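You operate a simulated robot arm through the tools that you are given. There is no shell and no other tool.

The job below is to be done with a simulated robot arm. You get a single attempt, and the scene is never put back.

Task
Put things in order on the top of the long table. At the end: the yellow sponge from the top of the long table is in the white bucket; the green blend card (marked "PEAR") stands where the yellow sponge stood; the silver basket from the top of the long table stands where the green blend card stood; the orange blend card (marked "CHERRY") stands where the silver basket stood; whatever was shut is shut again. Leave all else as you found it, and nothing knocked over.

The check looks at the end state, three seconds after you hand in, the way a careful person would. Anything else that was tipped, shoved, dropped, spilled or broken makes it a failure.

Robot
A 7-joint arm with a two-finger parallel gripper, fixed in place. Base frame: the origin is at the foot of the arm, x ahead of it, y to its left, z up; the work surface is at about z = 0.82. Readings come in m, rad, newtons and seconds.
With the tool pointing down near the work surface it reaches from about 0.24 to 0.68 m from the base axis. Its first joint turns from -1.152 to 1.152 rad. Payload 2.4 kg.
Tool frame: the origin (TCP) lies between the finger pads and is the grasp point; the fingertips stand 0.03 m ahead of it; z points along the fingers, y is the line along which they close. Largest opening 0.094 m; finger width 0.028, thickness 0.01; the body of the gripper, 0.05 by 0.096 m, starts 0.055 m behind the TCP.
Orientation is told as [roll, pitch, yaw] about the base's x, y, z axes, in that order, counted from this pose: with the fingers straight down and closing along the base's y, the tool's x points along the base's -x, its y along +y and its z along -z.

Tools
- The arm moves only by the tool send_rows. Its argument "motion" is a list of rows, each an object (a shift or turn left out is 0, a gripper value left out holds the last) with "linear": the shift along the base's x, y, z in m, a list of three; "rotation": the turn, a rotation vector about the base's x, y, z in rad, a list of three; "claw": the finger opening in m, from 0 to 0.094. In form: [{"linear": [x, y, z], "rotation": [ax, ay, az], "claw": claw}, ...]. A call has 1 to 20 rows; each row is the pose to reach, as a shift and turn from the pose commanded when the call began. Each row takes 0.2 s and may step no farther than 0.05 m and 0.15 rad from the row before; otherwise, or with a gripper value out of range, the whole call is refused. Where a pose cannot be reached the arm comes as near as it can. A force on the tool above 40 N (or 10 N above the force at the start of the call, whichever is more), or a blocked arm, ends the call early, and 0.2 s more pass. Each finger travels about 0.153 m/s and halts on what it meets, pressing with about 42 N; the grip force reading is that of the motor and also rises with nothing between the fingers. The clock runs only during rows and for 0.2 s after the last one: add rows that repeat a pose to give the fingers time. The reply holds the time, the measured pose of the TCP, the force on the tool along the base axes, the opening and the grip force, in the units named above and with some noise, with the torque about the TCP (base axes, N m) and any sound that the robot's microphone picked up.
- Cameras (640 x 400 px; columns grow to the right, rows downward): "scene" is fixed at [0.0623, 0.5117, 1.4428]; the picture's right is [-0.32, -0.95, 0.00], its down [-0.56, 0.19, -0.80] and it looks along [0.76, -0.26, -0.59] (base axes); focal length 246 px, centre (320, 200). "wrist" rides on the gripper at [0.076, 0.014, -0.103] in the tool frame; the picture's right is [-0.18, 0.98, 0.00], its down [-0.75, -0.14, -0.64] and it looks along [-0.63, -0.12, 0.77] (tool axes); focal length 243 px, centre (320, 200). There is no depth. A picture from a camera that has moved, and an enlarged one, comes with that camera's place and axes in the base frame and with its lens.
- camera(camera): a new picture of that camera. It takes no simulated time.
- zoom(camera, box): a new picture of the part [left, top, right, bottom] of that camera's present view, enlarged. It takes no simulated time.
- job_done(): hands the job in; it is judged then, once.

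Places have to be worked out from the pictures, the camera data and where the tool is seen. Open the gripper and draw the arm clear of the work before you hand the job in, unless the task says otherwise.

The tools are called after "Call:" by a JSON object that holds its "fn" and its "kwargs". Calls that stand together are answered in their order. send_rows: Moves the arm, as the interface text tells. Its arguments: {"type":"object","properties":{"motion":{"type":"array"}},"required":["motion"]} The other tools are called the same way: camera (camera) takes a picture; zoom (camera, box) takes an enlarged picture of a part of a camera's view; job_done () hands the job in.

At the start:

```text
time: 0.0
tool_pos: [0.3953, 0.1544, 1.2337]
orientation: [0.001, 0.002, 0.0]
contact_force: [-0.4, -0.1, 0.9]
wrist_torque: [0.01, -0.01, -0.01]
width: 0.0944
gripper_force: 0.0
```

scene: 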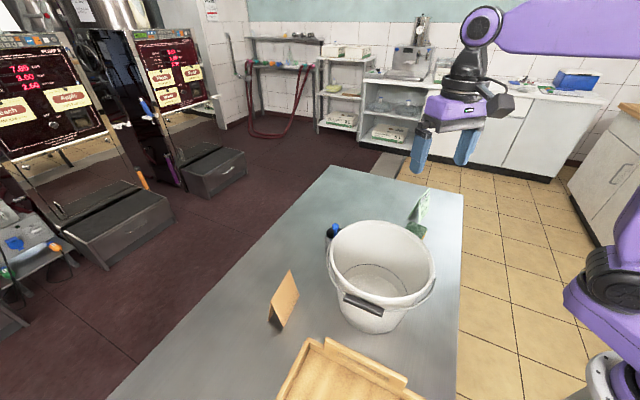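
wrist: 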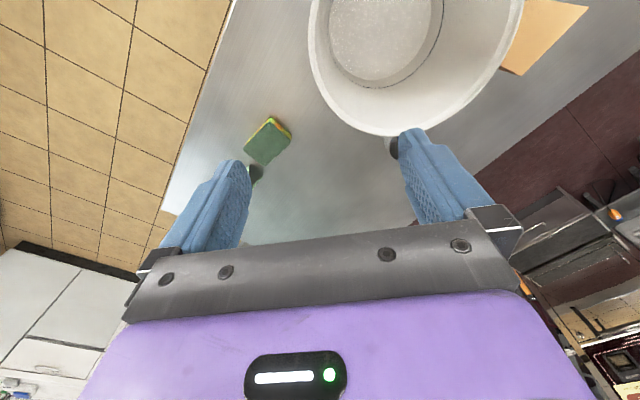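

The first pictures show the table with a bucket, a card, a sponge, and a wooden tray or box at the near edge. I'll take closer views before any motion.

Call:
{"fn": "zoom", "kwargs": {"camera": "scene", "box": [240, 160, 480, 310]}}

Call:
{"fn": "zoom", "kwargs": {"camera": "scene", "box": [200, 250, 440, 400]}}

Call:
{"fn": "zoom", "kwargs": {"camera": "wrist", "box": [160, 0, 640, 300]}}

```text
2.67 times, centred on (360, 235) of scene
camera zoom: at [0.0623, 0.5117, 1.4428], right [-0.32, -0.95, 0.0], down [-0.56, 0.19, -0.8], along [0.76, -0.26, -0.59], focal length 655 px, centre (213, 107)
```

zoom: 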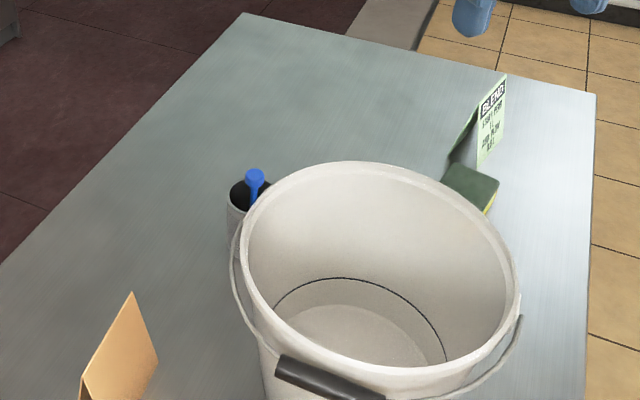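

```text
2.67 times, centred on (320, 325) of scene
camera zoom: at [0.0623, 0.5117, 1.4428], right [-0.32, -0.95, 0.0], down [-0.56, 0.19, -0.8], along [0.76, -0.26, -0.59], focal length 655 px, centre (320, -133)
```

zoom: 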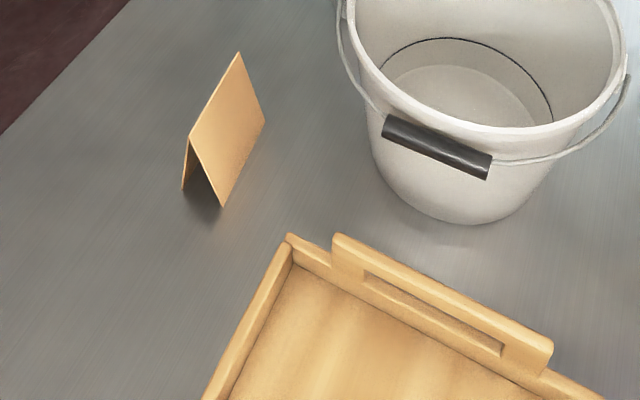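

```text
1.33 times, centred on (400, 150) of wrist
camera zoom: at [0.3178, 0.1698, 1.3358], right [0.18, 0.98, 0.0], down [0.75, -0.14, 0.64], along [0.63, -0.12, -0.77], focal length 324 px, centre (213, 267)
```

zoom: 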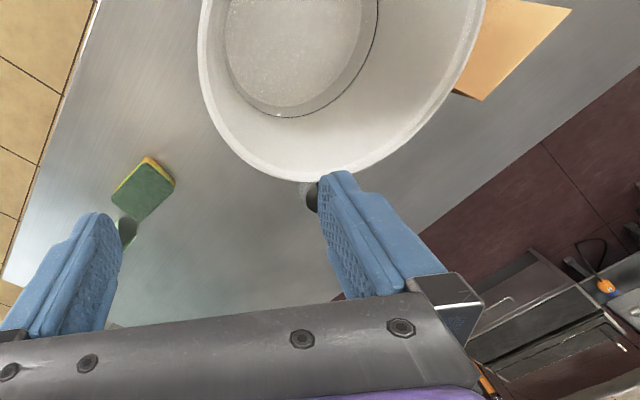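

From the two views I judge the bucket at about (0.39, 0.27), the sponge at (0.53, 0.01), the green card at (0.60, -0.07), the orange card at (0.41, 0.49), and a small holder with a blue item at (0.575, 0.29). I'll move the arm high above the bucket to look at the far-left part of the table.

Call:
{"fn": "send_rows", "kwargs": {"motion": [{"linear": [-0.014, 0.036, -0.01]}, {"linear": [-0.028, 0.073, -0.02]}, {"linear": [-0.042, 0.11, -0.03]}, {"linear": [-0.056, 0.146, -0.04]}, {"linear": [-0.056, 0.146, -0.04]}]}}

Call:
{"fn": "camera", "kwargs": {"camera": "wrist"}}

Call:
{"fn": "camera", "kwargs": {"camera": "scene"}}

```text
time: 1.2
tool_pos: [0.3391, 0.303, 1.1941]
orientation: [0.001, 0.001, 0.001]
contact_force: [-0.4, 0.5, 0.3]
wrist_torque: [-0.01, -0.01, 0.01]
width: 0.094
gripper_force: 0.1
```

```text
taken
camera wrist: at [0.262, 0.3183, 1.2962], right [0.18, 0.98, 0.0], down [0.75, -0.14, 0.64], along [0.63, -0.12, -0.77], focal length 243 px, centre (320, 200)
```

wrist: 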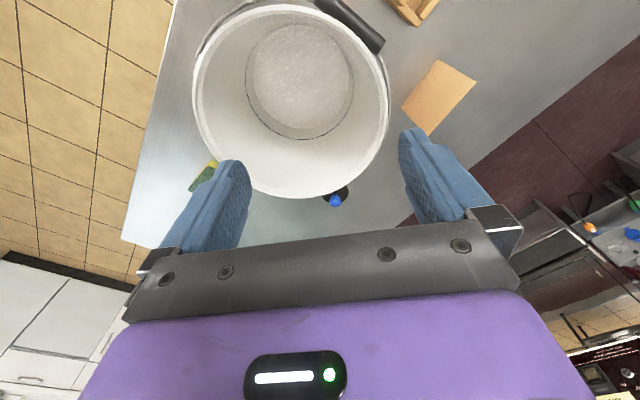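

```text
taken
```

scene: 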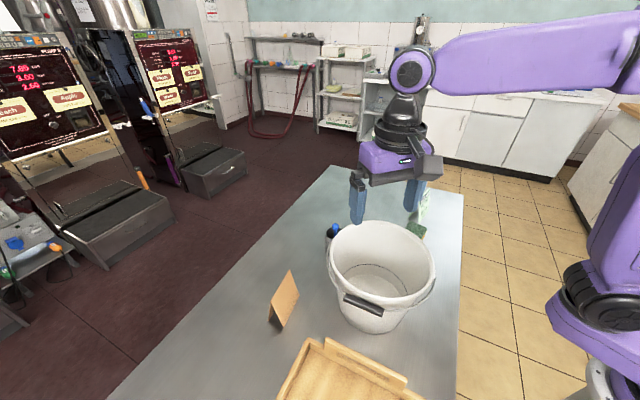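

The holder sits just behind the bucket. I'll zoom in on it and on the cards.

Call:
{"fn": "zoom", "kwargs": {"camera": "scene", "box": [300, 205, 364, 245]}}

Call:
{"fn": "zoom", "kwargs": {"camera": "wrist", "box": [240, 100, 480, 250]}}

Call:
{"fn": "zoom", "kwargs": {"camera": "scene", "box": [390, 175, 454, 255]}}

Call:
{"fn": "zoom", "kwargs": {"camera": "wrist", "box": [380, 0, 540, 140]}}

```text
10.00 times, centred on (332, 225) of scene
camera zoom: at [0.0622, 0.5117, 1.4428], right [-0.32, -0.95, 0.0], down [-0.56, 0.19, -0.8], along [0.76, -0.26, -0.59], focal length 2457 px, centre (200, -50)
```

zoom: 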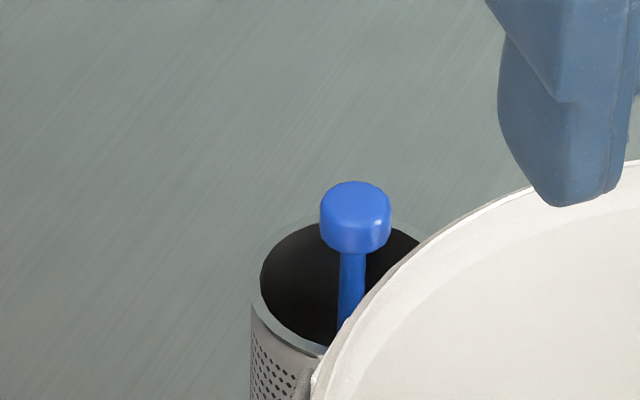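

```text
2.67 times, centred on (360, 175) of wrist
camera zoom: at [0.262, 0.3183, 1.2962], right [0.18, 0.98, 0.0], down [0.75, -0.14, 0.64], along [0.63, -0.12, -0.77], focal length 647 px, centre (213, 267)
```

zoom: 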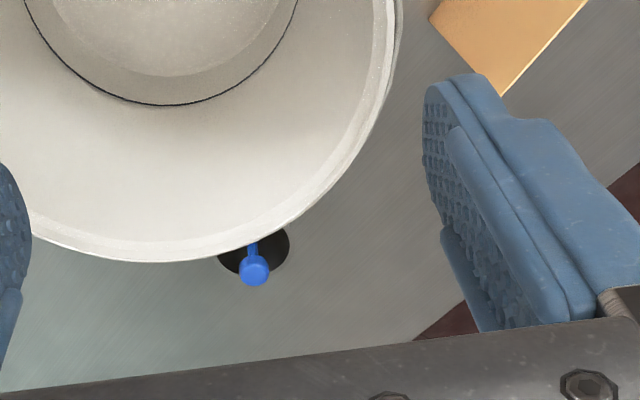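

```text
5.00 times, centred on (422, 215) of scene
camera zoom: at [0.0622, 0.5117, 1.4428], right [-0.32, -0.95, 0.0], down [-0.56, 0.19, -0.8], along [0.76, -0.26, -0.59], focal length 1229 px, centre (-190, 125)
```

zoom: 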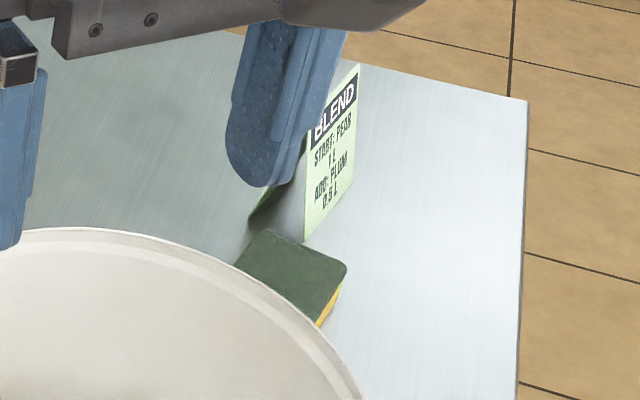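

```text
2.86 times, centred on (460, 70) of wrist
camera zoom: at [0.262, 0.3183, 1.2962], right [0.18, 0.98, 0.0], down [0.75, -0.14, 0.64], along [0.63, -0.12, -0.77], focal length 693 px, centre (-80, 571)
```

zoom: 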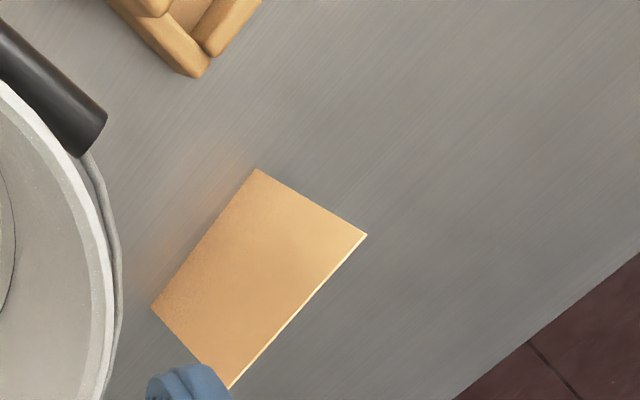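

The silver holder is a perforated cylinder with a blue-handled utensil inside. I'll turn the wrist towards +y to see the rest of the table and check for any other basket.

Call:
{"fn": "send_rows", "kwargs": {"motion": [{"rotation": [0, 0, 0.14], "linear": [0, 0, 0.02]}, {"rotation": [0, 0, 0.28], "linear": [0, 0, 0.04]}, {"rotation": [0, 0, 0.42], "linear": [0, 0, 0.06]}, {"rotation": [0, 0, 0.56], "linear": [0, 0, 0.06]}, {"rotation": [0, 0, 0.7], "linear": [0, 0, 0.06]}, {"rotation": [0, 0, 0.84], "linear": [0, 0, 0.06]}, {"rotation": [0, 0, 0.98], "linear": [0, 0, 0.06]}, {"rotation": [0, 0, 1.12], "linear": [0, 0, 0.06]}]}}

Call:
{"fn": "camera", "kwargs": {"camera": "wrist"}}

```text
time: 3.0
tool_pos: [0.3385, 0.3007, 1.2529]
orientation: [-0.001, 0.0, 1.125]
contact_force: [-0.2, -0.5, 0.2]
wrist_torque: [0.02, 0.0, 0.02]
width: 0.0939
gripper_force: 0.0
```

```text
taken
camera wrist: at [0.2916, 0.2392, 1.3556], right [-0.81, 0.59, 0.0], down [0.45, 0.62, 0.64], along [0.38, 0.52, -0.77], focal length 243 px, centre (320, 200)
```

wrist: 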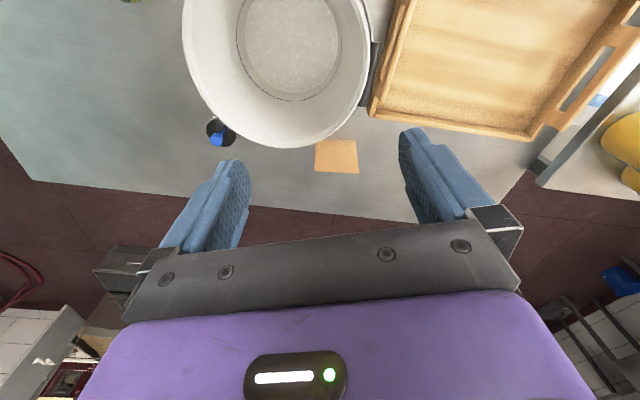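

The table holds only the bucket, an empty tray, both cards, the silver basket and the sponge, so the perforated holder is the basket. I'll return to yaw 0 and move in above the sponge and green card for a closer look.

Call:
{"fn": "send_rows", "kwargs": {"motion": [{"linear": [0.014, -0.035, -0.019], "rotation": [0, 0, -0.14]}, {"linear": [0.028, -0.07, -0.038], "rotation": [0, 0, -0.28]}, {"linear": [0.042, -0.105, -0.057], "rotation": [0, 0, -0.42]}, {"linear": [0.056, -0.14, -0.076], "rotation": [0, 0, -0.56]}, {"linear": [0.07, -0.175, -0.095], "rotation": [0, 0, -0.7]}, {"linear": [0.083, -0.21, -0.114], "rotation": [0, 0, -0.84]}, {"linear": [0.097, -0.245, -0.133], "rotation": [0, 0, -0.98]}, {"linear": [0.111, -0.281, -0.154], "rotation": [0, 0, -1.12]}, {"linear": [0.111, -0.281, -0.154], "rotation": [0, 0, -1.12]}]}}

Call:
{"fn": "camera", "kwargs": {"camera": "wrist"}}

Call:
{"fn": "camera", "kwargs": {"camera": "scene"}}

```text
time: 5.0
tool_pos: [0.4492, 0.0194, 1.0991]
orientation: [0.0, 0.0, -0.002]
contact_force: [0.1, -0.6, 0.0]
wrist_torque: [-0.04, 0.0, 0.01]
width: 0.094
gripper_force: 0.1
```

```text
taken
camera wrist: at [0.372, 0.0346, 1.2011], right [0.19, 0.98, 0.0], down [0.75, -0.14, 0.64], along [0.63, -0.12, -0.77], focal length 243 px, centre (320, 200)
```

wrist: 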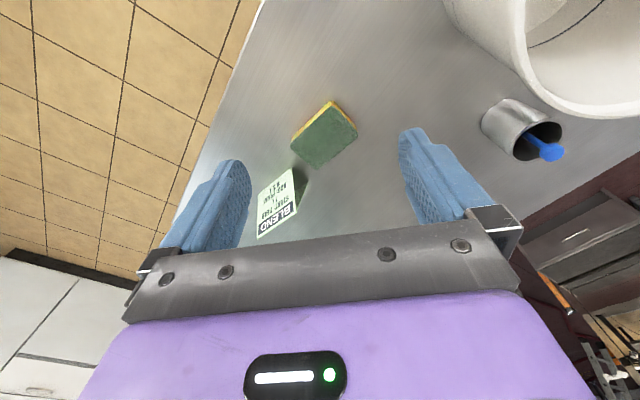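

```text
taken
```

scene: 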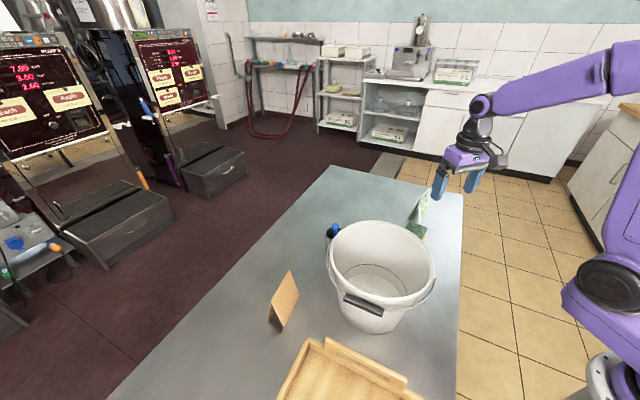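

I now have a clear view of the sponge, the green card and the basket. I'll enlarge these to measure their corners.

Call:
{"fn": "zoom", "kwargs": {"camera": "wrist", "box": [240, 80, 400, 180]}}

Call:
{"fn": "zoom", "kwargs": {"camera": "wrist", "box": [220, 150, 348, 230]}}

Call:
{"fn": "zoom", "kwargs": {"camera": "wrist", "box": [460, 80, 588, 180]}}

Call:
{"fn": "zoom", "kwargs": {"camera": "scene", "box": [384, 175, 464, 245]}}

```text
4.00 times, centred on (320, 130) of wrist
camera zoom: at [0.372, 0.0346, 1.2011], right [0.19, 0.98, 0.0], down [0.75, -0.14, 0.64], along [0.63, -0.12, -0.77], focal length 970 px, centre (320, 480)
```

zoom: 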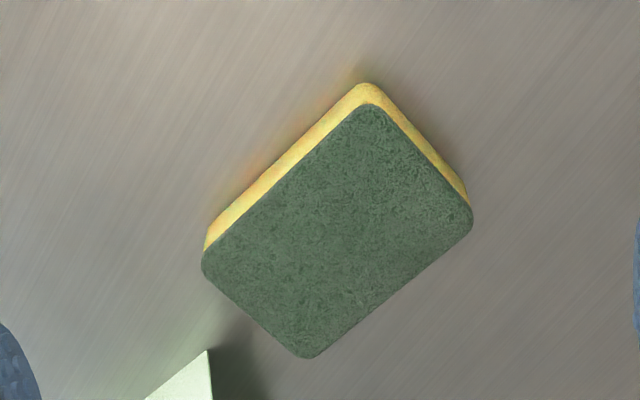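

```text
5.00 times, centred on (284, 190) of wrist
camera zoom: at [0.372, 0.0346, 1.2011], right [0.19, 0.98, 0.0], down [0.75, -0.14, 0.64], along [0.63, -0.12, -0.77], focal length 1213 px, centre (500, 250)
```

zoom: 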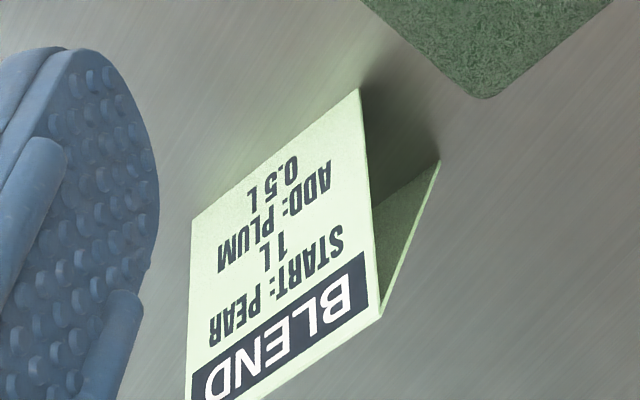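

```text
4.00 times, centred on (524, 130) of wrist
camera zoom: at [0.372, 0.0346, 1.2011], right [0.19, 0.98, 0.0], down [0.75, -0.14, 0.64], along [0.63, -0.12, -0.77], focal length 970 px, centre (-496, 480)
```

zoom: 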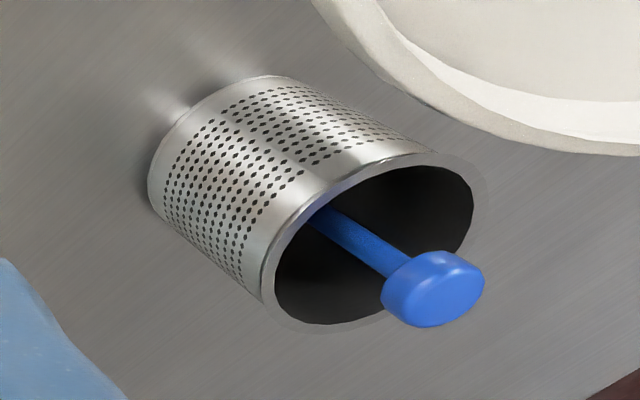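

```text
5.71 times, centred on (424, 210) of scene
camera zoom: at [0.0623, 0.5117, 1.4428], right [-0.32, -0.95, 0.0], down [-0.56, 0.19, -0.8], along [0.76, -0.26, -0.59], focal length 1404 px, centre (-274, 143)
```

zoom: 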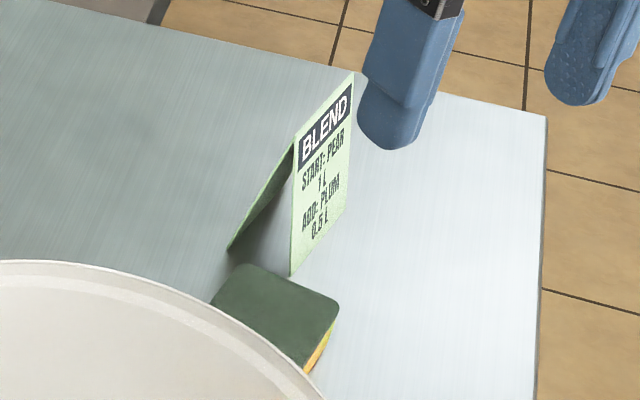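

I measure the sponge centre at about (0.542, 0.008), 63 x 92 mm with its long axis at -57°. The green card's base centre is about (0.639, -0.091) with its ridge at -60° and a height near 0.105 m, and the basket is at about (0.570, 0.292), 60 mm wide. Before going in close I'll check the shape of the gripper.

Call:
{"fn": "zoom", "kwargs": {"camera": "scene", "box": [410, 80, 538, 210]}}

Call:
{"fn": "zoom", "kwargs": {"camera": "scene", "box": [310, 200, 450, 340]}}

```text
3.08 times, centred on (474, 145) of scene
camera zoom: at [0.0623, 0.5117, 1.4428], right [-0.32, -0.95, 0.0], down [-0.56, 0.19, -0.8], along [0.76, -0.26, -0.59], focal length 756 px, centre (-154, 369)
```

zoom: 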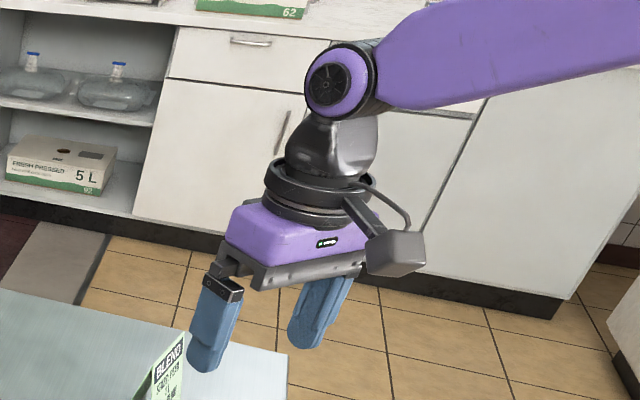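

```text
2.86 times, centred on (380, 270) of scene
camera zoom: at [0.0623, 0.5117, 1.4428], right [-0.32, -0.95, 0.0], down [-0.56, 0.19, -0.8], along [0.76, -0.26, -0.59], focal length 702 px, centre (149, 0)
```

zoom: 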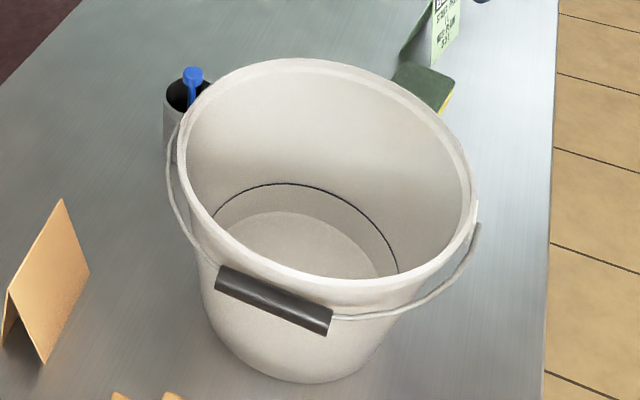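

The camera block on the wrist sticks out on the tool +x side, so I'll keep it away from the bucket. Now I'll move above the sponge with yaw about -0.99, so the fingers close across its short side, and check alignment.

Call:
{"fn": "send_rows", "kwargs": {"motion": [{"linear": [0.0133, -0.0016, -0.017], "rotation": [0, 0, -0.1415]}, {"linear": [0.0266, -0.0032, -0.034], "rotation": [0, 0, -0.283]}, {"linear": [0.0399, -0.0048, -0.051], "rotation": [0, 0, -0.4245]}, {"linear": [0.0532, -0.0064, -0.068], "rotation": [0, 0, -0.566]}, {"linear": [0.0665, -0.008, -0.085], "rotation": [0, 0, -0.7075]}, {"linear": [0.0798, -0.0096, -0.102], "rotation": [0, 0, -0.849]}, {"linear": [0.0928, -0.0111, -0.12], "rotation": [0, 0, -0.99]}, {"linear": [0.0928, -0.0111, -0.12], "rotation": [0, 0, -0.99]}]}}

Call:
{"fn": "camera", "kwargs": {"camera": "wrist"}}

Call:
{"fn": "camera", "kwargs": {"camera": "scene"}}

```text
time: 6.8
tool_pos: [0.5431, 0.0091, 0.9789]
orientation: [-0.001, 0.001, -0.991]
contact_force: [0.3, 0.1, 0.7]
wrist_torque: [-0.03, 0.03, 0.02]
width: 0.0939
gripper_force: 0.0
```

```text
taken
camera wrist: at [0.5127, 0.0814, 1.081], right [0.92, 0.38, 0.0], down [0.29, -0.71, 0.64], along [0.25, -0.59, -0.77], focal length 243 px, centre (320, 200)
```

wrist: 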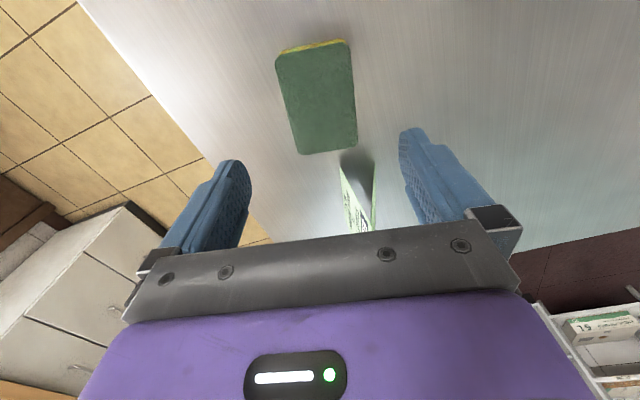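

```text
taken
```

scene: 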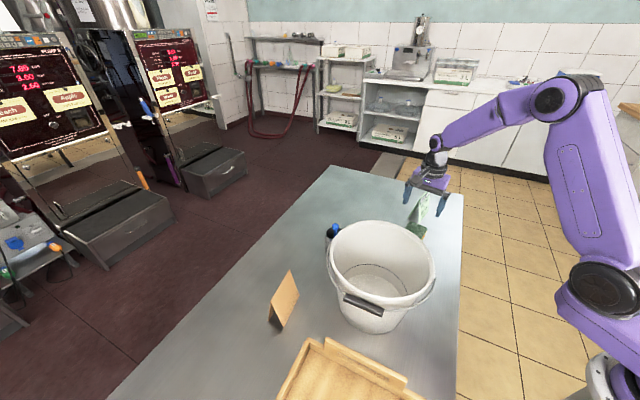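

The sponge centre recomputes to (0.543, 0.0085), directly under the TCP. I'll descend to z of about 0.858 and close on it.

Call:
{"fn": "send_rows", "kwargs": {"motion": [{"linear": [0, -0.0005, -0.04]}, {"linear": [0, -0.0005, -0.08]}, {"linear": [0, -0.0005, -0.105]}, {"linear": [0, -0.0005, -0.121]}, {"linear": [0, -0.0005, -0.121]}, {"linear": [0, -0.0005, -0.121], "claw": 0.05}, {"linear": [0, -0.0005, -0.121], "claw": 0.04}, {"linear": [0, -0.0005, -0.121], "claw": 0.04}]}}

Call:
{"fn": "camera", "kwargs": {"camera": "wrist"}}

```text
time: 8.6
tool_pos: [0.5435, 0.0079, 0.8575]
orientation: [0.0, -0.001, -0.989]
contact_force: [0.9, -0.6, 0.1]
wrist_torque: [0.03, -0.01, 0.02]
width: 0.0622
gripper_force: 42.2
```

```text
taken
camera wrist: at [0.5121, 0.0806, 0.96], right [0.92, 0.39, 0.0], down [0.3, -0.71, 0.64], along [0.25, -0.59, -0.77], focal length 243 px, centre (320, 200)
```

wrist: 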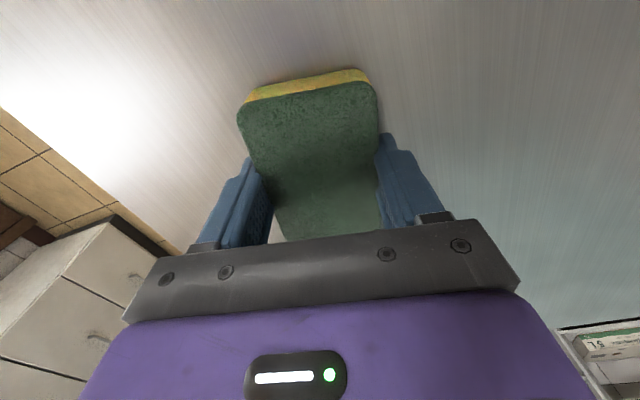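

The grip holds at 62 mm wide, so the sponge is in the fingers. I'll lift straight up, then carry it over the bucket centre at about (0.38, 0.262).

Call:
{"fn": "send_rows", "kwargs": {"motion": [{"linear": [0, 0, 0.04]}, {"linear": [0, 0, 0.085]}, {"linear": [0, 0, 0.13]}, {"linear": [0, 0, 0.175]}, {"linear": [0, 0, 0.22]}, {"linear": [0, 0, 0.25]}, {"linear": [-0.023, 0.036, 0.25]}, {"linear": [-0.046, 0.072, 0.25]}, {"linear": [-0.07, 0.109, 0.25]}, {"linear": [-0.093, 0.145, 0.25]}, {"linear": [-0.116, 0.181, 0.25]}, {"linear": [-0.14, 0.218, 0.25]}, {"linear": [-0.163, 0.254, 0.25]}, {"linear": [-0.163, 0.254, 0.25]}]}}

Call:
{"fn": "camera", "kwargs": {"camera": "wrist"}}

Call:
{"fn": "camera", "kwargs": {"camera": "scene"}}

```text
time: 11.6
tool_pos: [0.3795, 0.2628, 1.1067]
orientation: [0.0, 0.0, -0.989]
contact_force: [-0.3, 0.6, 0.2]
wrist_torque: [0.01, -0.01, 0.0]
width: 0.062
gripper_force: 42.2
```

```text
taken
camera wrist: at [0.348, 0.3345, 1.2101], right [0.92, 0.39, 0.0], down [0.3, -0.71, 0.64], along [0.25, -0.59, -0.77], focal length 243 px, centre (320, 200)
```

wrist: 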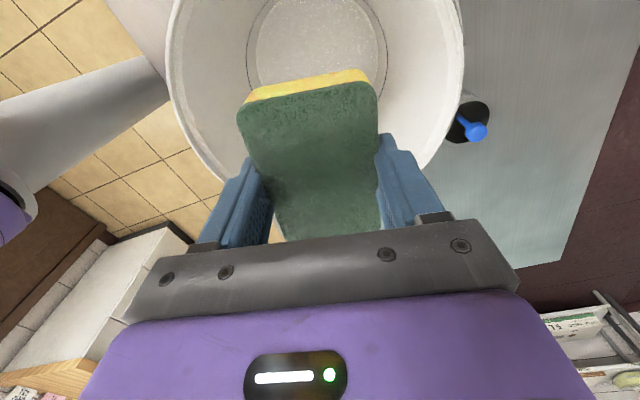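

```text
taken
```

scene: 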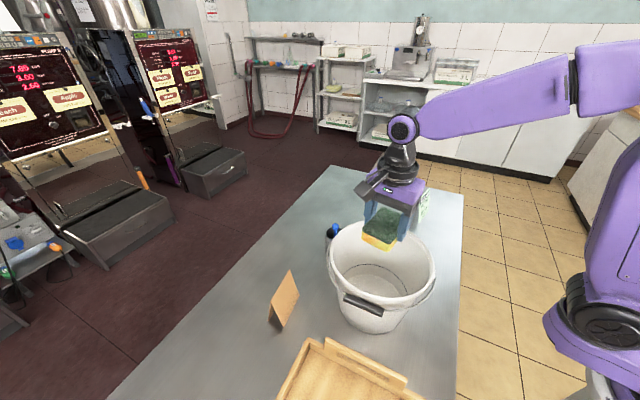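

The sponge is held level above the bucket's middle. I'll lower it inside and release it a few centimetres above the floor of the bucket.

Call:
{"fn": "send_rows", "kwargs": {"motion": [{"linear": [0, 0, -0.045]}, {"linear": [0, 0, -0.09]}, {"linear": [0, 0, -0.13]}, {"linear": [0, 0, -0.165]}, {"linear": [0, 0, -0.172]}, {"linear": [0, 0, -0.172]}, {"linear": [0, 0, -0.172], "claw": 0.08}, {"linear": [0, 0, -0.172], "claw": 0.09}, {"linear": [0, 0, -0.172], "claw": 0.09}, {"linear": [0, 0, -0.172]}]}}

Call:
{"fn": "camera", "kwargs": {"camera": "wrist"}}

Call:
{"fn": "camera", "kwargs": {"camera": "scene"}}

```text
time: 13.8
tool_pos: [0.3795, 0.2615, 0.9346]
orientation: [0.001, -0.001, -0.99]
contact_force: [-0.1, 0.0, -0.4]
wrist_torque: [-0.02, 0.03, 0.03]
width: 0.0896
gripper_force: 0.0
```

```text
taken
camera wrist: at [0.3496, 0.335, 1.0381], right [0.92, 0.39, 0.0], down [0.3, -0.71, 0.64], along [0.25, -0.59, -0.77], focal length 243 px, centre (320, 200)
```

wrist: 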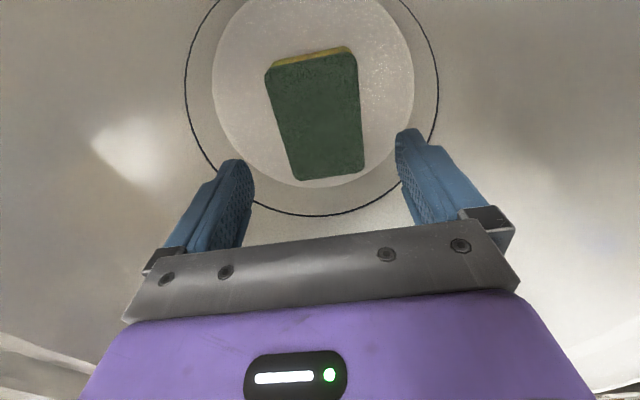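

```text
taken
```

scene: 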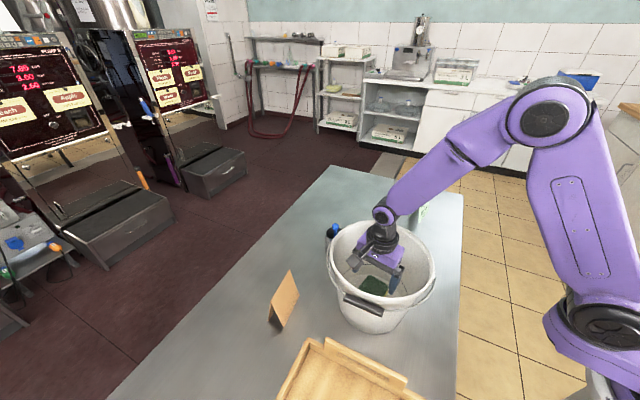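

The sponge lies flat on the bucket floor. I'll lift out and move above the green card for a look from overhead.

Call:
{"fn": "send_rows", "kwargs": {"motion": [{"linear": [0, 0, 0.045]}, {"linear": [0, 0, 0.09]}, {"linear": [0, 0, 0.135]}, {"linear": [0, 0, 0.175]}, {"linear": [0.026, -0.035, 0.175], "claw": 0.09}, {"linear": [0.052, -0.07, 0.175]}, {"linear": [0.078, -0.106, 0.175]}, {"linear": [0.104, -0.141, 0.175]}, {"linear": [0.13, -0.176, 0.172], "rotation": [0, 0, -0.01]}, {"linear": [0.155, -0.212, 0.168], "rotation": [0, 0, -0.02]}, {"linear": [0.181, -0.247, 0.164], "rotation": [0, 0, -0.03]}, {"linear": [0.207, -0.282, 0.16], "rotation": [0, 0, -0.04]}, {"linear": [0.233, -0.318, 0.155], "rotation": [0, 0, -0.05]}, {"linear": [0.259, -0.353, 0.15], "rotation": [0, 0, -0.057]}, {"linear": [0.259, -0.353, 0.15], "rotation": [0, 0, -0.057]}]}}

Call:
{"fn": "camera", "kwargs": {"camera": "wrist"}}

Call:
{"fn": "camera", "kwargs": {"camera": "scene"}}

```text
time: 17.0
tool_pos: [0.639, -0.091, 1.0853]
orientation: [0.0, 0.001, -1.046]
contact_force: [-0.1, -0.5, 0.1]
wrist_torque: [-0.01, 0.01, 0.03]
width: 0.09
gripper_force: 0.0
```

```text
taken
camera wrist: at [0.6133, -0.017, 1.1881], right [0.94, 0.33, 0.0], down [0.26, -0.72, 0.64], along [0.21, -0.61, -0.77], focal length 243 px, centre (320, 200)
```

wrist: 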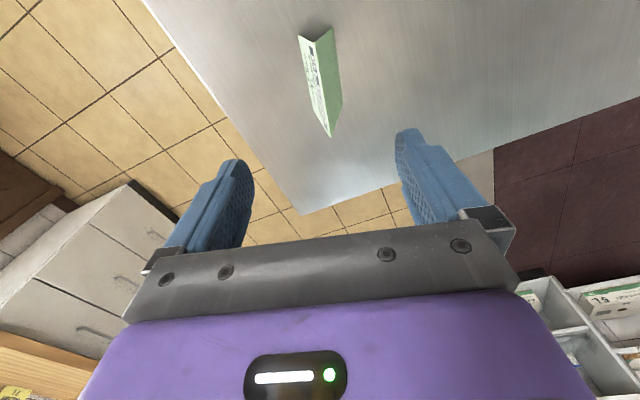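

```text
taken
```

scene: 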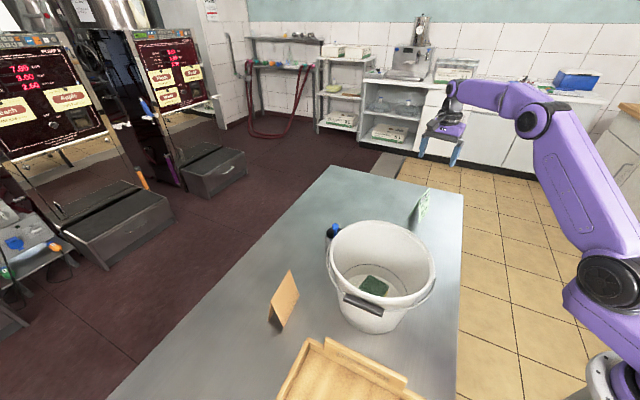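

I'll enlarge the card in the wrist view to pin down its ridge line and base corners.

Call:
{"fn": "zoom", "kwargs": {"camera": "wrist", "box": [256, 10, 384, 150]}}

Call:
{"fn": "zoom", "kwargs": {"camera": "scene", "box": [384, 170, 464, 245]}}

```text
2.86 times, centred on (320, 80) of wrist
camera zoom: at [0.6133, -0.017, 1.1881], right [0.94, 0.33, 0.0], down [0.26, -0.72, 0.64], along [0.21, -0.61, -0.77], focal length 693 px, centre (320, 543)
```

zoom: 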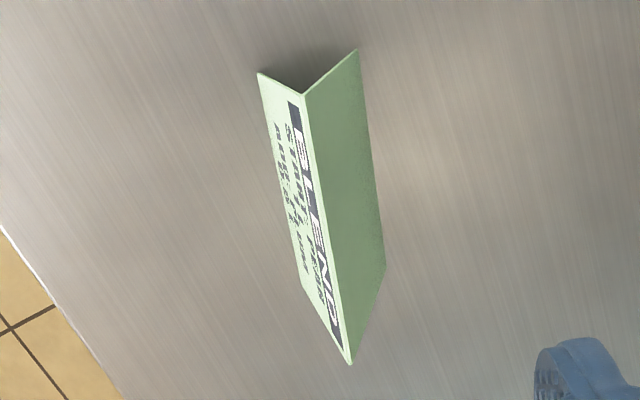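

```text
5.33 times, centred on (424, 208) of scene
camera zoom: at [0.0623, 0.5117, 1.4428], right [-0.32, -0.95, 0.0], down [-0.56, 0.19, -0.8], along [0.76, -0.26, -0.59], focal length 1310 px, centre (-235, 160)
```

zoom: 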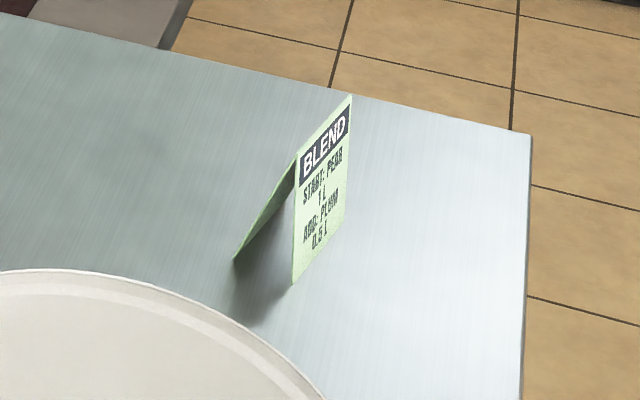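

The card's centre recomputes to about (0.641, -0.0885) with ridge height near 0.925, and the ridge line matches yaw -1.047. I'll descend with the fingers on either side to TCP z of about 0.888, with the palm clear of the ridge, and close gently.

Call:
{"fn": "send_rows", "kwargs": {"motion": [{"linear": [0.002, 0.0025, -0.04]}, {"linear": [0.002, 0.0025, -0.08]}, {"linear": [0.002, 0.0025, -0.12]}, {"linear": [0.002, 0.0025, -0.155]}, {"linear": [0.002, 0.0025, -0.18]}, {"linear": [0.002, 0.0025, -0.197]}, {"linear": [0.002, 0.0025, -0.197]}]}}

Call:
{"fn": "camera", "kwargs": {"camera": "wrist"}}

Call:
{"fn": "zoom", "kwargs": {"camera": "scene", "box": [370, 140, 480, 250]}}

```text
time: 18.6
tool_pos: [0.641, -0.0874, 0.8887]
orientation: [0.001, 0.001, -1.046]
contact_force: [1.7, 0.8, -0.6]
wrist_torque: [0.02, 0.01, 0.0]
width: 0.0903
gripper_force: 0.1
```

```text
taken
camera wrist: at [0.6141, -0.014, 0.9909], right [0.94, 0.33, 0.0], down [0.25, -0.72, 0.64], along [0.21, -0.61, -0.77], focal length 243 px, centre (320, 200)
```

wrist: 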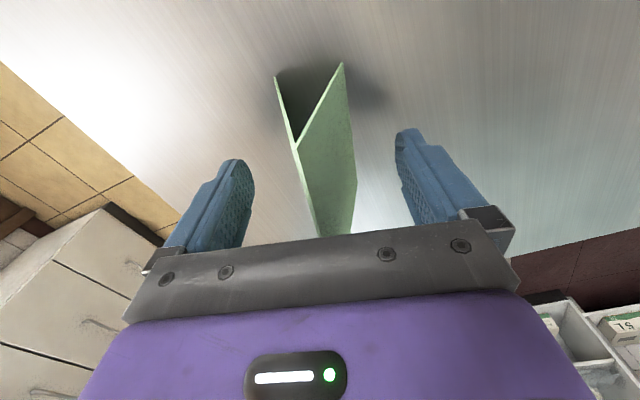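

```text
3.64 times, centred on (425, 195) of scene
camera zoom: at [0.0623, 0.5117, 1.4428], right [-0.32, -0.95, 0.0], down [-0.56, 0.19, -0.8], along [0.76, -0.26, -0.59], focal length 894 px, centre (-62, 218)
```

zoom: 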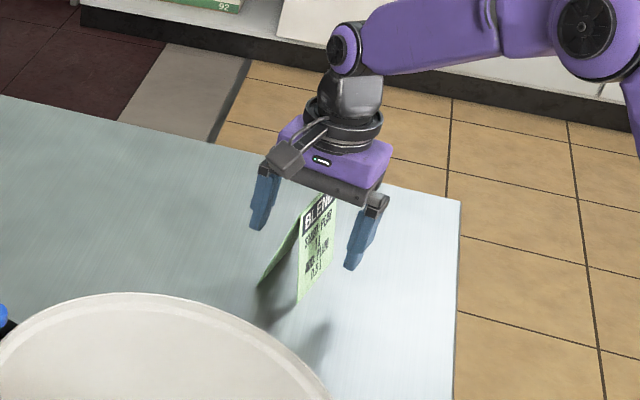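

The card sits between the fingers and the palm is clear of the ridge. I'll close in stages.

Call:
{"fn": "send_rows", "kwargs": {"motion": [{"claw": 0.07}, {"claw": 0.05}, {"claw": 0.035}, {"claw": 0.03}, {"claw": 0.03}]}}

Call:
{"fn": "camera", "kwargs": {"camera": "wrist"}}

```text
time: 19.8
tool_pos: [0.6399, -0.088, 0.888]
orientation: [-0.001, 0.001, -1.046]
contact_force: [-0.5, -0.4, 0.9]
wrist_torque: [-0.04, 0.02, -0.01]
width: 0.0304
gripper_force: 0.1
```

```text
taken
camera wrist: at [0.614, -0.014, 0.9911], right [0.94, 0.33, 0.0], down [0.26, -0.72, 0.64], along [0.21, -0.61, -0.77], focal length 243 px, centre (320, 200)
```

wrist: 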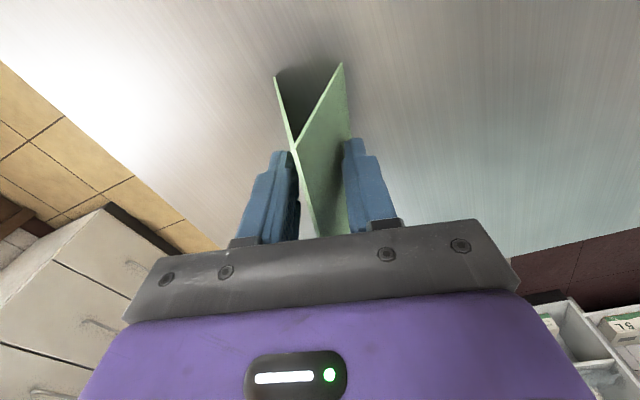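

The fingers are well centred with the card untouched so far. I'll close onto it a few millimetres at a time.

Call:
{"fn": "send_rows", "kwargs": {"motion": [{"claw": 0.026}, {"claw": 0.024}, {"claw": 0.024}]}}

Call:
{"fn": "zoom", "kwargs": {"camera": "wrist", "box": [220, 40, 420, 240]}}

```text
time: 20.6
tool_pos: [0.6416, -0.0874, 0.8895]
orientation: [0.0, 0.002, -1.045]
contact_force: [0.2, 0.7, 0.5]
wrist_torque: [0.02, -0.01, 0.0]
width: 0.0251
gripper_force: 41.7
```

```text
2.00 times, centred on (320, 140) of wrist
camera zoom: at [0.614, -0.014, 0.9911], right [0.94, 0.33, 0.0], down [0.26, -0.72, 0.64], along [0.21, -0.61, -0.77], focal length 485 px, centre (320, 320)
```

zoom: 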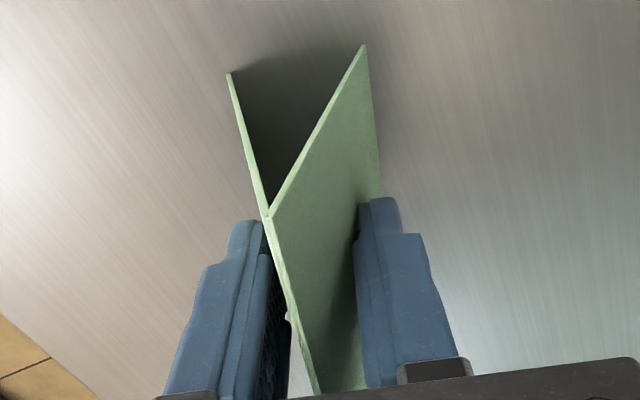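

Contact is made at 25 mm with full grip force, so the card is stiff. I'll lift 3 cm and check that it comes up straight.

Call:
{"fn": "send_rows", "kwargs": {"motion": [{"linear": [0, 0, 0.01], "claw": 0.018}, {"linear": [0, 0, 0.02]}, {"linear": [0, 0, 0.03]}, {"linear": [0, 0, 0.03]}]}}

Call:
{"fn": "zoom", "kwargs": {"camera": "wrist", "box": [220, 40, 420, 240]}}

Call:
{"fn": "zoom", "kwargs": {"camera": "scene", "box": [370, 140, 480, 250]}}

```text
time: 21.6
tool_pos: [0.6418, -0.0875, 0.9194]
orientation: [0.002, -0.001, -1.046]
contact_force: [1.1, 0.4, -0.7]
wrist_torque: [-0.02, 0.0, -0.01]
width: 0.024
gripper_force: 42.2
```

```text
2.00 times, centred on (320, 140) of wrist
camera zoom: at [0.6146, -0.0144, 1.0221], right [0.94, 0.33, 0.0], down [0.26, -0.72, 0.64], along [0.21, -0.61, -0.77], focal length 485 px, centre (320, 320)
```

zoom: 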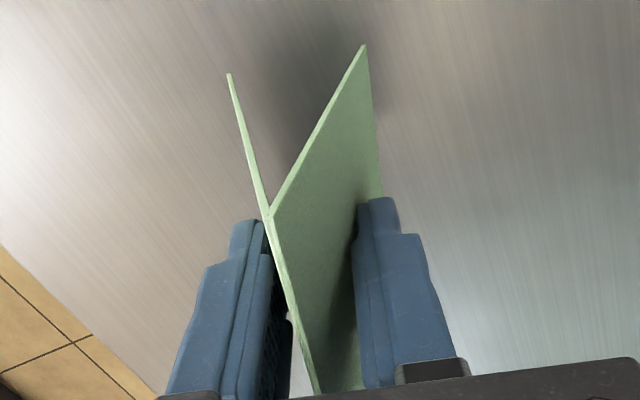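

```text
3.64 times, centred on (425, 195) of scene
camera zoom: at [0.0623, 0.5117, 1.4428], right [-0.32, -0.95, 0.0], down [-0.56, 0.19, -0.8], along [0.76, -0.26, -0.59], focal length 894 px, centre (-62, 218)
```

zoom: 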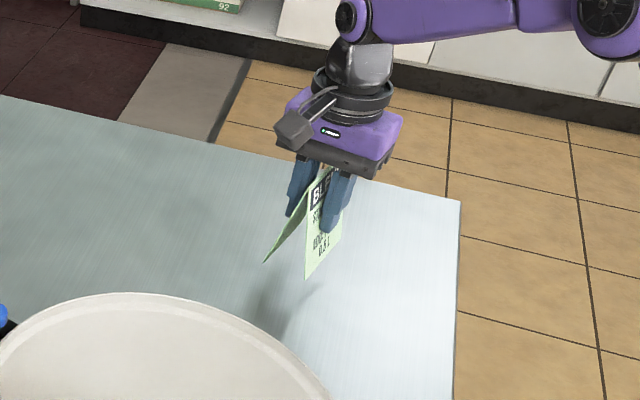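

The card is held upright and unchanged in the grip. I'll shift it to the sponge's old place, a move of (-0.099, +0.097), and lower it to just above the table.

Call:
{"fn": "send_rows", "kwargs": {"motion": [{"linear": [0, 0, 0.02]}, {"linear": [-0.02, 0.0195, 0.02]}, {"linear": [-0.045, 0.0443, 0.02]}, {"linear": [-0.07, 0.069, 0.02]}, {"linear": [-0.09, 0.088, 0.02]}, {"linear": [-0.0987, 0.097, 0.02]}, {"linear": [-0.0987, 0.097, 0.02]}, {"linear": [-0.0987, 0.097, 0.005]}, {"linear": [-0.0987, 0.097, -0.01]}, {"linear": [-0.0987, 0.097, -0.02]}, {"linear": [-0.0987, 0.097, -0.025]}, {"linear": [-0.0987, 0.097, -0.025]}]}}

Call:
{"fn": "camera", "kwargs": {"camera": "wrist"}}

Call:
{"fn": "zoom", "kwargs": {"camera": "scene", "box": [370, 140, 480, 250]}}

```text
time: 24.2
tool_pos: [0.5412, 0.0076, 0.8948]
orientation: [0.0, 0.0, -1.047]
contact_force: [-0.8, -1.0, 0.0]
wrist_torque: [0.03, 0.0, -0.01]
width: 0.0238
gripper_force: 42.2
```

```text
taken
camera wrist: at [0.5153, 0.0826, 0.9966], right [0.94, 0.33, 0.0], down [0.26, -0.72, 0.64], along [0.21, -0.61, -0.77], focal length 243 px, centre (320, 200)
```

wrist: 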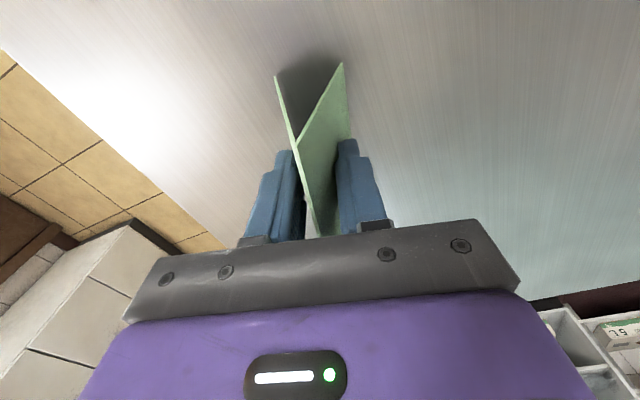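

```text
3.64 times, centred on (425, 195) of scene
camera zoom: at [0.0623, 0.5117, 1.4428], right [-0.32, -0.95, 0.0], down [-0.56, 0.19, -0.8], along [0.76, -0.26, -0.59], focal length 894 px, centre (-62, 218)
```

zoom: 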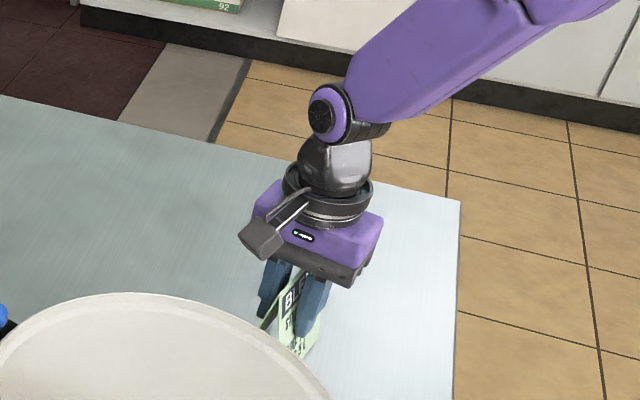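

The card hovers about 5 mm above the table at the sponge spot. I'll lower the last bit and open the fingers slowly.

Call:
{"fn": "send_rows", "kwargs": {"motion": [{"linear": [0.001, 0.0005, -0.002]}, {"linear": [0.001, 0.0005, -0.004]}, {"linear": [0.001, 0.0005, -0.0055]}, {"linear": [0.001, 0.0005, -0.0055]}]}}

```text
time: 25.2
tool_pos: [0.543, 0.0086, 0.8897]
orientation: [0.001, -0.002, -1.047]
contact_force: [-3.4, 0.5, 17.5]
wrist_torque: [0.06, 0.15, 0.0]
width: 0.0233
gripper_force: 42.0
```

The force rose to 17 N, so the card is on the table. I'll ease off by about 1 mm and open.

Call:
{"fn": "send_rows", "kwargs": {"motion": [{"linear": [0, 0, 0.001]}, {"linear": [0, 0, 0.001], "claw": 0.03}, {"linear": [0, 0, 0.001], "claw": 0.045}, {"linear": [0, 0, 0.001], "claw": 0.065}, {"linear": [0, 0, 0.001], "claw": 0.09}, {"linear": [0, 0, 0.001]}]}}

Call:
{"fn": "camera", "kwargs": {"camera": "wrist"}}

```text
time: 26.6
tool_pos: [0.5417, 0.009, 0.8894]
orientation: [0.0, -0.001, -1.045]
contact_force: [-0.7, 0.4, 0.0]
wrist_torque: [0.0, -0.01, -0.01]
width: 0.0898
gripper_force: 0.0
```

```text
taken
camera wrist: at [0.5161, 0.0835, 0.9918], right [0.94, 0.33, 0.0], down [0.26, -0.72, 0.64], along [0.21, -0.61, -0.77], focal length 243 px, centre (320, 200)
```

wrist: 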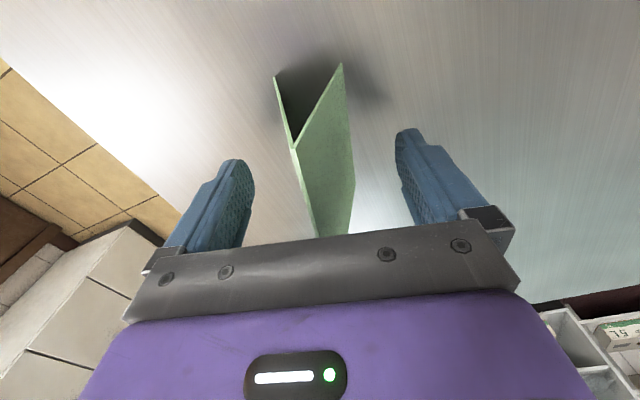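

The card stands free between the open fingers. I'll lift straight up and check its position.

Call:
{"fn": "send_rows", "kwargs": {"motion": [{"linear": [0, 0, 0.02]}, {"linear": [0, 0, 0.06]}, {"linear": [0, 0, 0.105]}, {"linear": [0, 0, 0.15]}, {"linear": [0, 0, 0.195]}, {"linear": [0, 0, 0.195]}]}}

Call:
{"fn": "zoom", "kwargs": {"camera": "wrist", "box": [256, 10, 384, 150]}}

Call:
{"fn": "camera", "kwargs": {"camera": "scene"}}

```text
time: 28.0
tool_pos: [0.5428, 0.0083, 1.0857]
orientation: [0.0, -0.002, -1.045]
contact_force: [0.2, 0.2, 0.2]
wrist_torque: [-0.02, -0.01, 0.02]
width: 0.0903
gripper_force: 0.1
```

```text
2.86 times, centred on (320, 80) of wrist
camera zoom: at [0.5161, 0.0818, 1.1883], right [0.94, 0.33, 0.0], down [0.26, -0.72, 0.64], along [0.21, -0.61, -0.77], focal length 693 px, centre (320, 543)
```

zoom: 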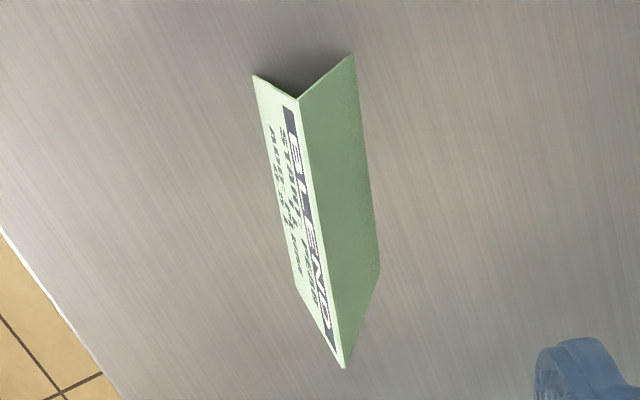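

```text
taken
```

scene: 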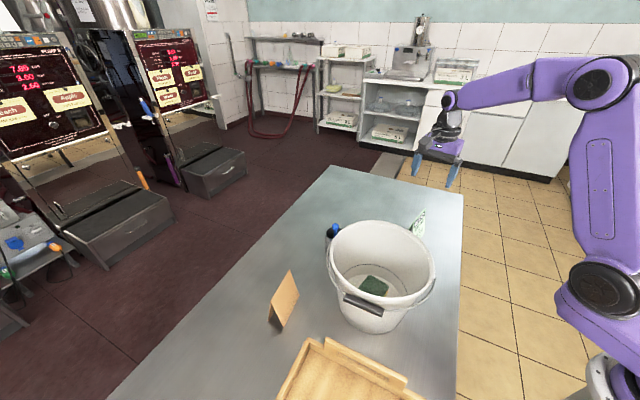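

The green card stands centred on the sponge's old spot. Next is the basket: I'll move above it while turning the wrist towards yaw of about 2.9, so the camera block points away from the bucket.

Call:
{"fn": "send_rows", "kwargs": {"motion": [{"linear": [0.001, 0.014, 0.005], "rotation": [0, 0, 0.14]}, {"linear": [0.003, 0.028, 0.01], "rotation": [0, 0, 0.28]}, {"linear": [0.004, 0.042, 0.015], "rotation": [0, 0, 0.42]}, {"linear": [0.005, 0.056, 0.02], "rotation": [0, 0, 0.56]}, {"linear": [0.007, 0.07, 0.025], "rotation": [0, 0, 0.7]}, {"linear": [0.008, 0.085, 0.03], "rotation": [0, 0, 0.84]}, {"linear": [0.009, 0.1, 0.03], "rotation": [0, 0, 0.98]}, {"linear": [0.011, 0.114, 0.03], "rotation": [0, 0, 1.12]}, {"linear": [0.012, 0.128, 0.03], "rotation": [0, 0, 1.26]}, {"linear": [0.013, 0.142, 0.03], "rotation": [0, 0, 1.4]}, {"linear": [0.015, 0.156, 0.03], "rotation": [0, 0, 1.54]}, {"linear": [0.016, 0.17, 0.03], "rotation": [0, 0, 1.68]}, {"linear": [0.017, 0.185, 0.03], "rotation": [0, 0, 1.82]}, {"linear": [0.019, 0.2, 0.03], "rotation": [0, 0, 1.96]}, {"linear": [0.02, 0.214, 0.03], "rotation": [0, 0, 2.1]}, {"linear": [0.021, 0.228, 0.03], "rotation": [0, 0, 2.24]}, {"linear": [0.023, 0.242, 0.03], "rotation": [0, 0, 2.38]}, {"linear": [0.024, 0.256, 0.03], "rotation": [0, 0, 2.52]}, {"linear": [0.025, 0.27, 0.03], "rotation": [0, 0, 2.66]}, {"linear": [0.0267, 0.284, 0.03], "rotation": [0, 0, 2.8]}]}}

Call:
{"fn": "camera", "kwargs": {"camera": "wrist"}}

Call:
{"fn": "camera", "kwargs": {"camera": "scene"}}

```text
time: 32.2
tool_pos: [0.5696, 0.2944, 1.1155]
orientation: [0.0, 0.0, 1.757]
contact_force: [-1.1, -0.2, -0.4]
wrist_torque: [0.03, 0.04, 0.01]
width: 0.0903
gripper_force: 0.1
```

```text
taken
camera wrist: at [0.5694, 0.2172, 1.2177], right [-1.0, 0.0, 0.0], down [0.0, 0.77, 0.64], along [0.0, 0.64, -0.77], focal length 243 px, centre (320, 200)
```

wrist: 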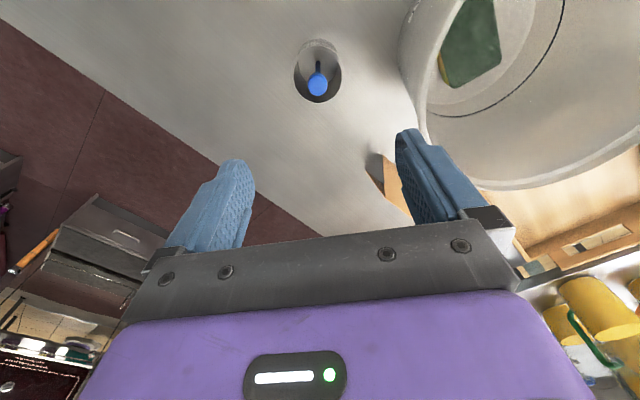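

```text
taken
```

scene: 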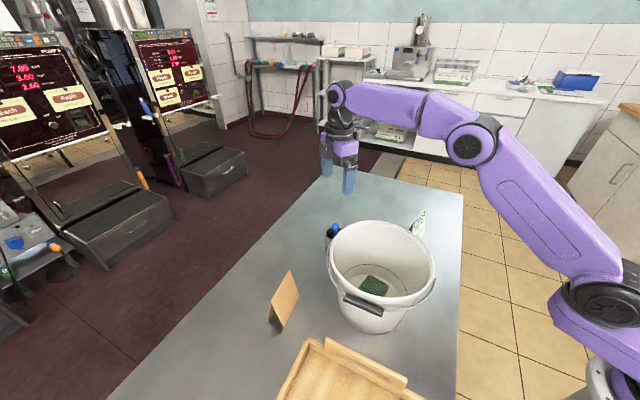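

The basket is in view. I'll enlarge it to fix its rim centre and the bucket rim's nearest edge.

Call:
{"fn": "zoom", "kwargs": {"camera": "wrist", "box": [270, 20, 430, 120]}}

Call:
{"fn": "zoom", "kwargs": {"camera": "scene", "box": [300, 205, 364, 245]}}

```text
4.00 times, centred on (350, 70) of wrist
camera zoom: at [0.5694, 0.2172, 1.2177], right [-1.0, 0.0, 0.0], down [0.0, 0.77, 0.64], along [0.0, 0.64, -0.77], focal length 970 px, centre (200, 720)
```

zoom: 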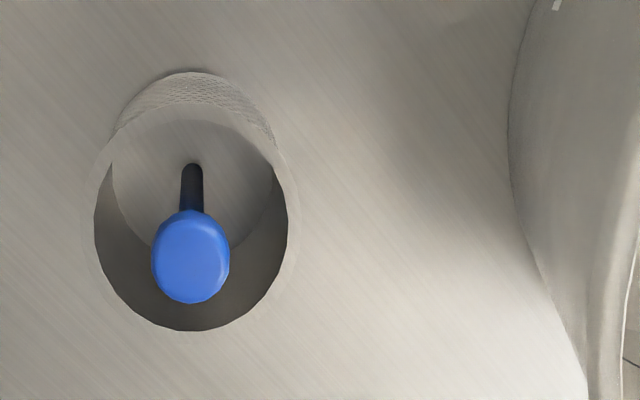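

```text
10.00 times, centred on (332, 225) of scene
camera zoom: at [0.0623, 0.5117, 1.4428], right [-0.32, -0.95, 0.0], down [-0.56, 0.19, -0.8], along [0.76, -0.26, -0.59], focal length 2457 px, centre (200, -50)
```

zoom: 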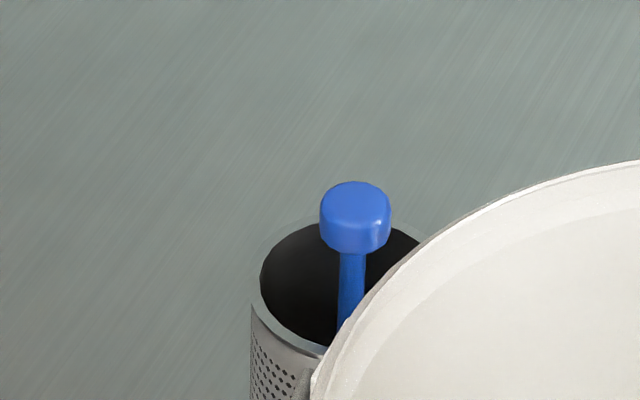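

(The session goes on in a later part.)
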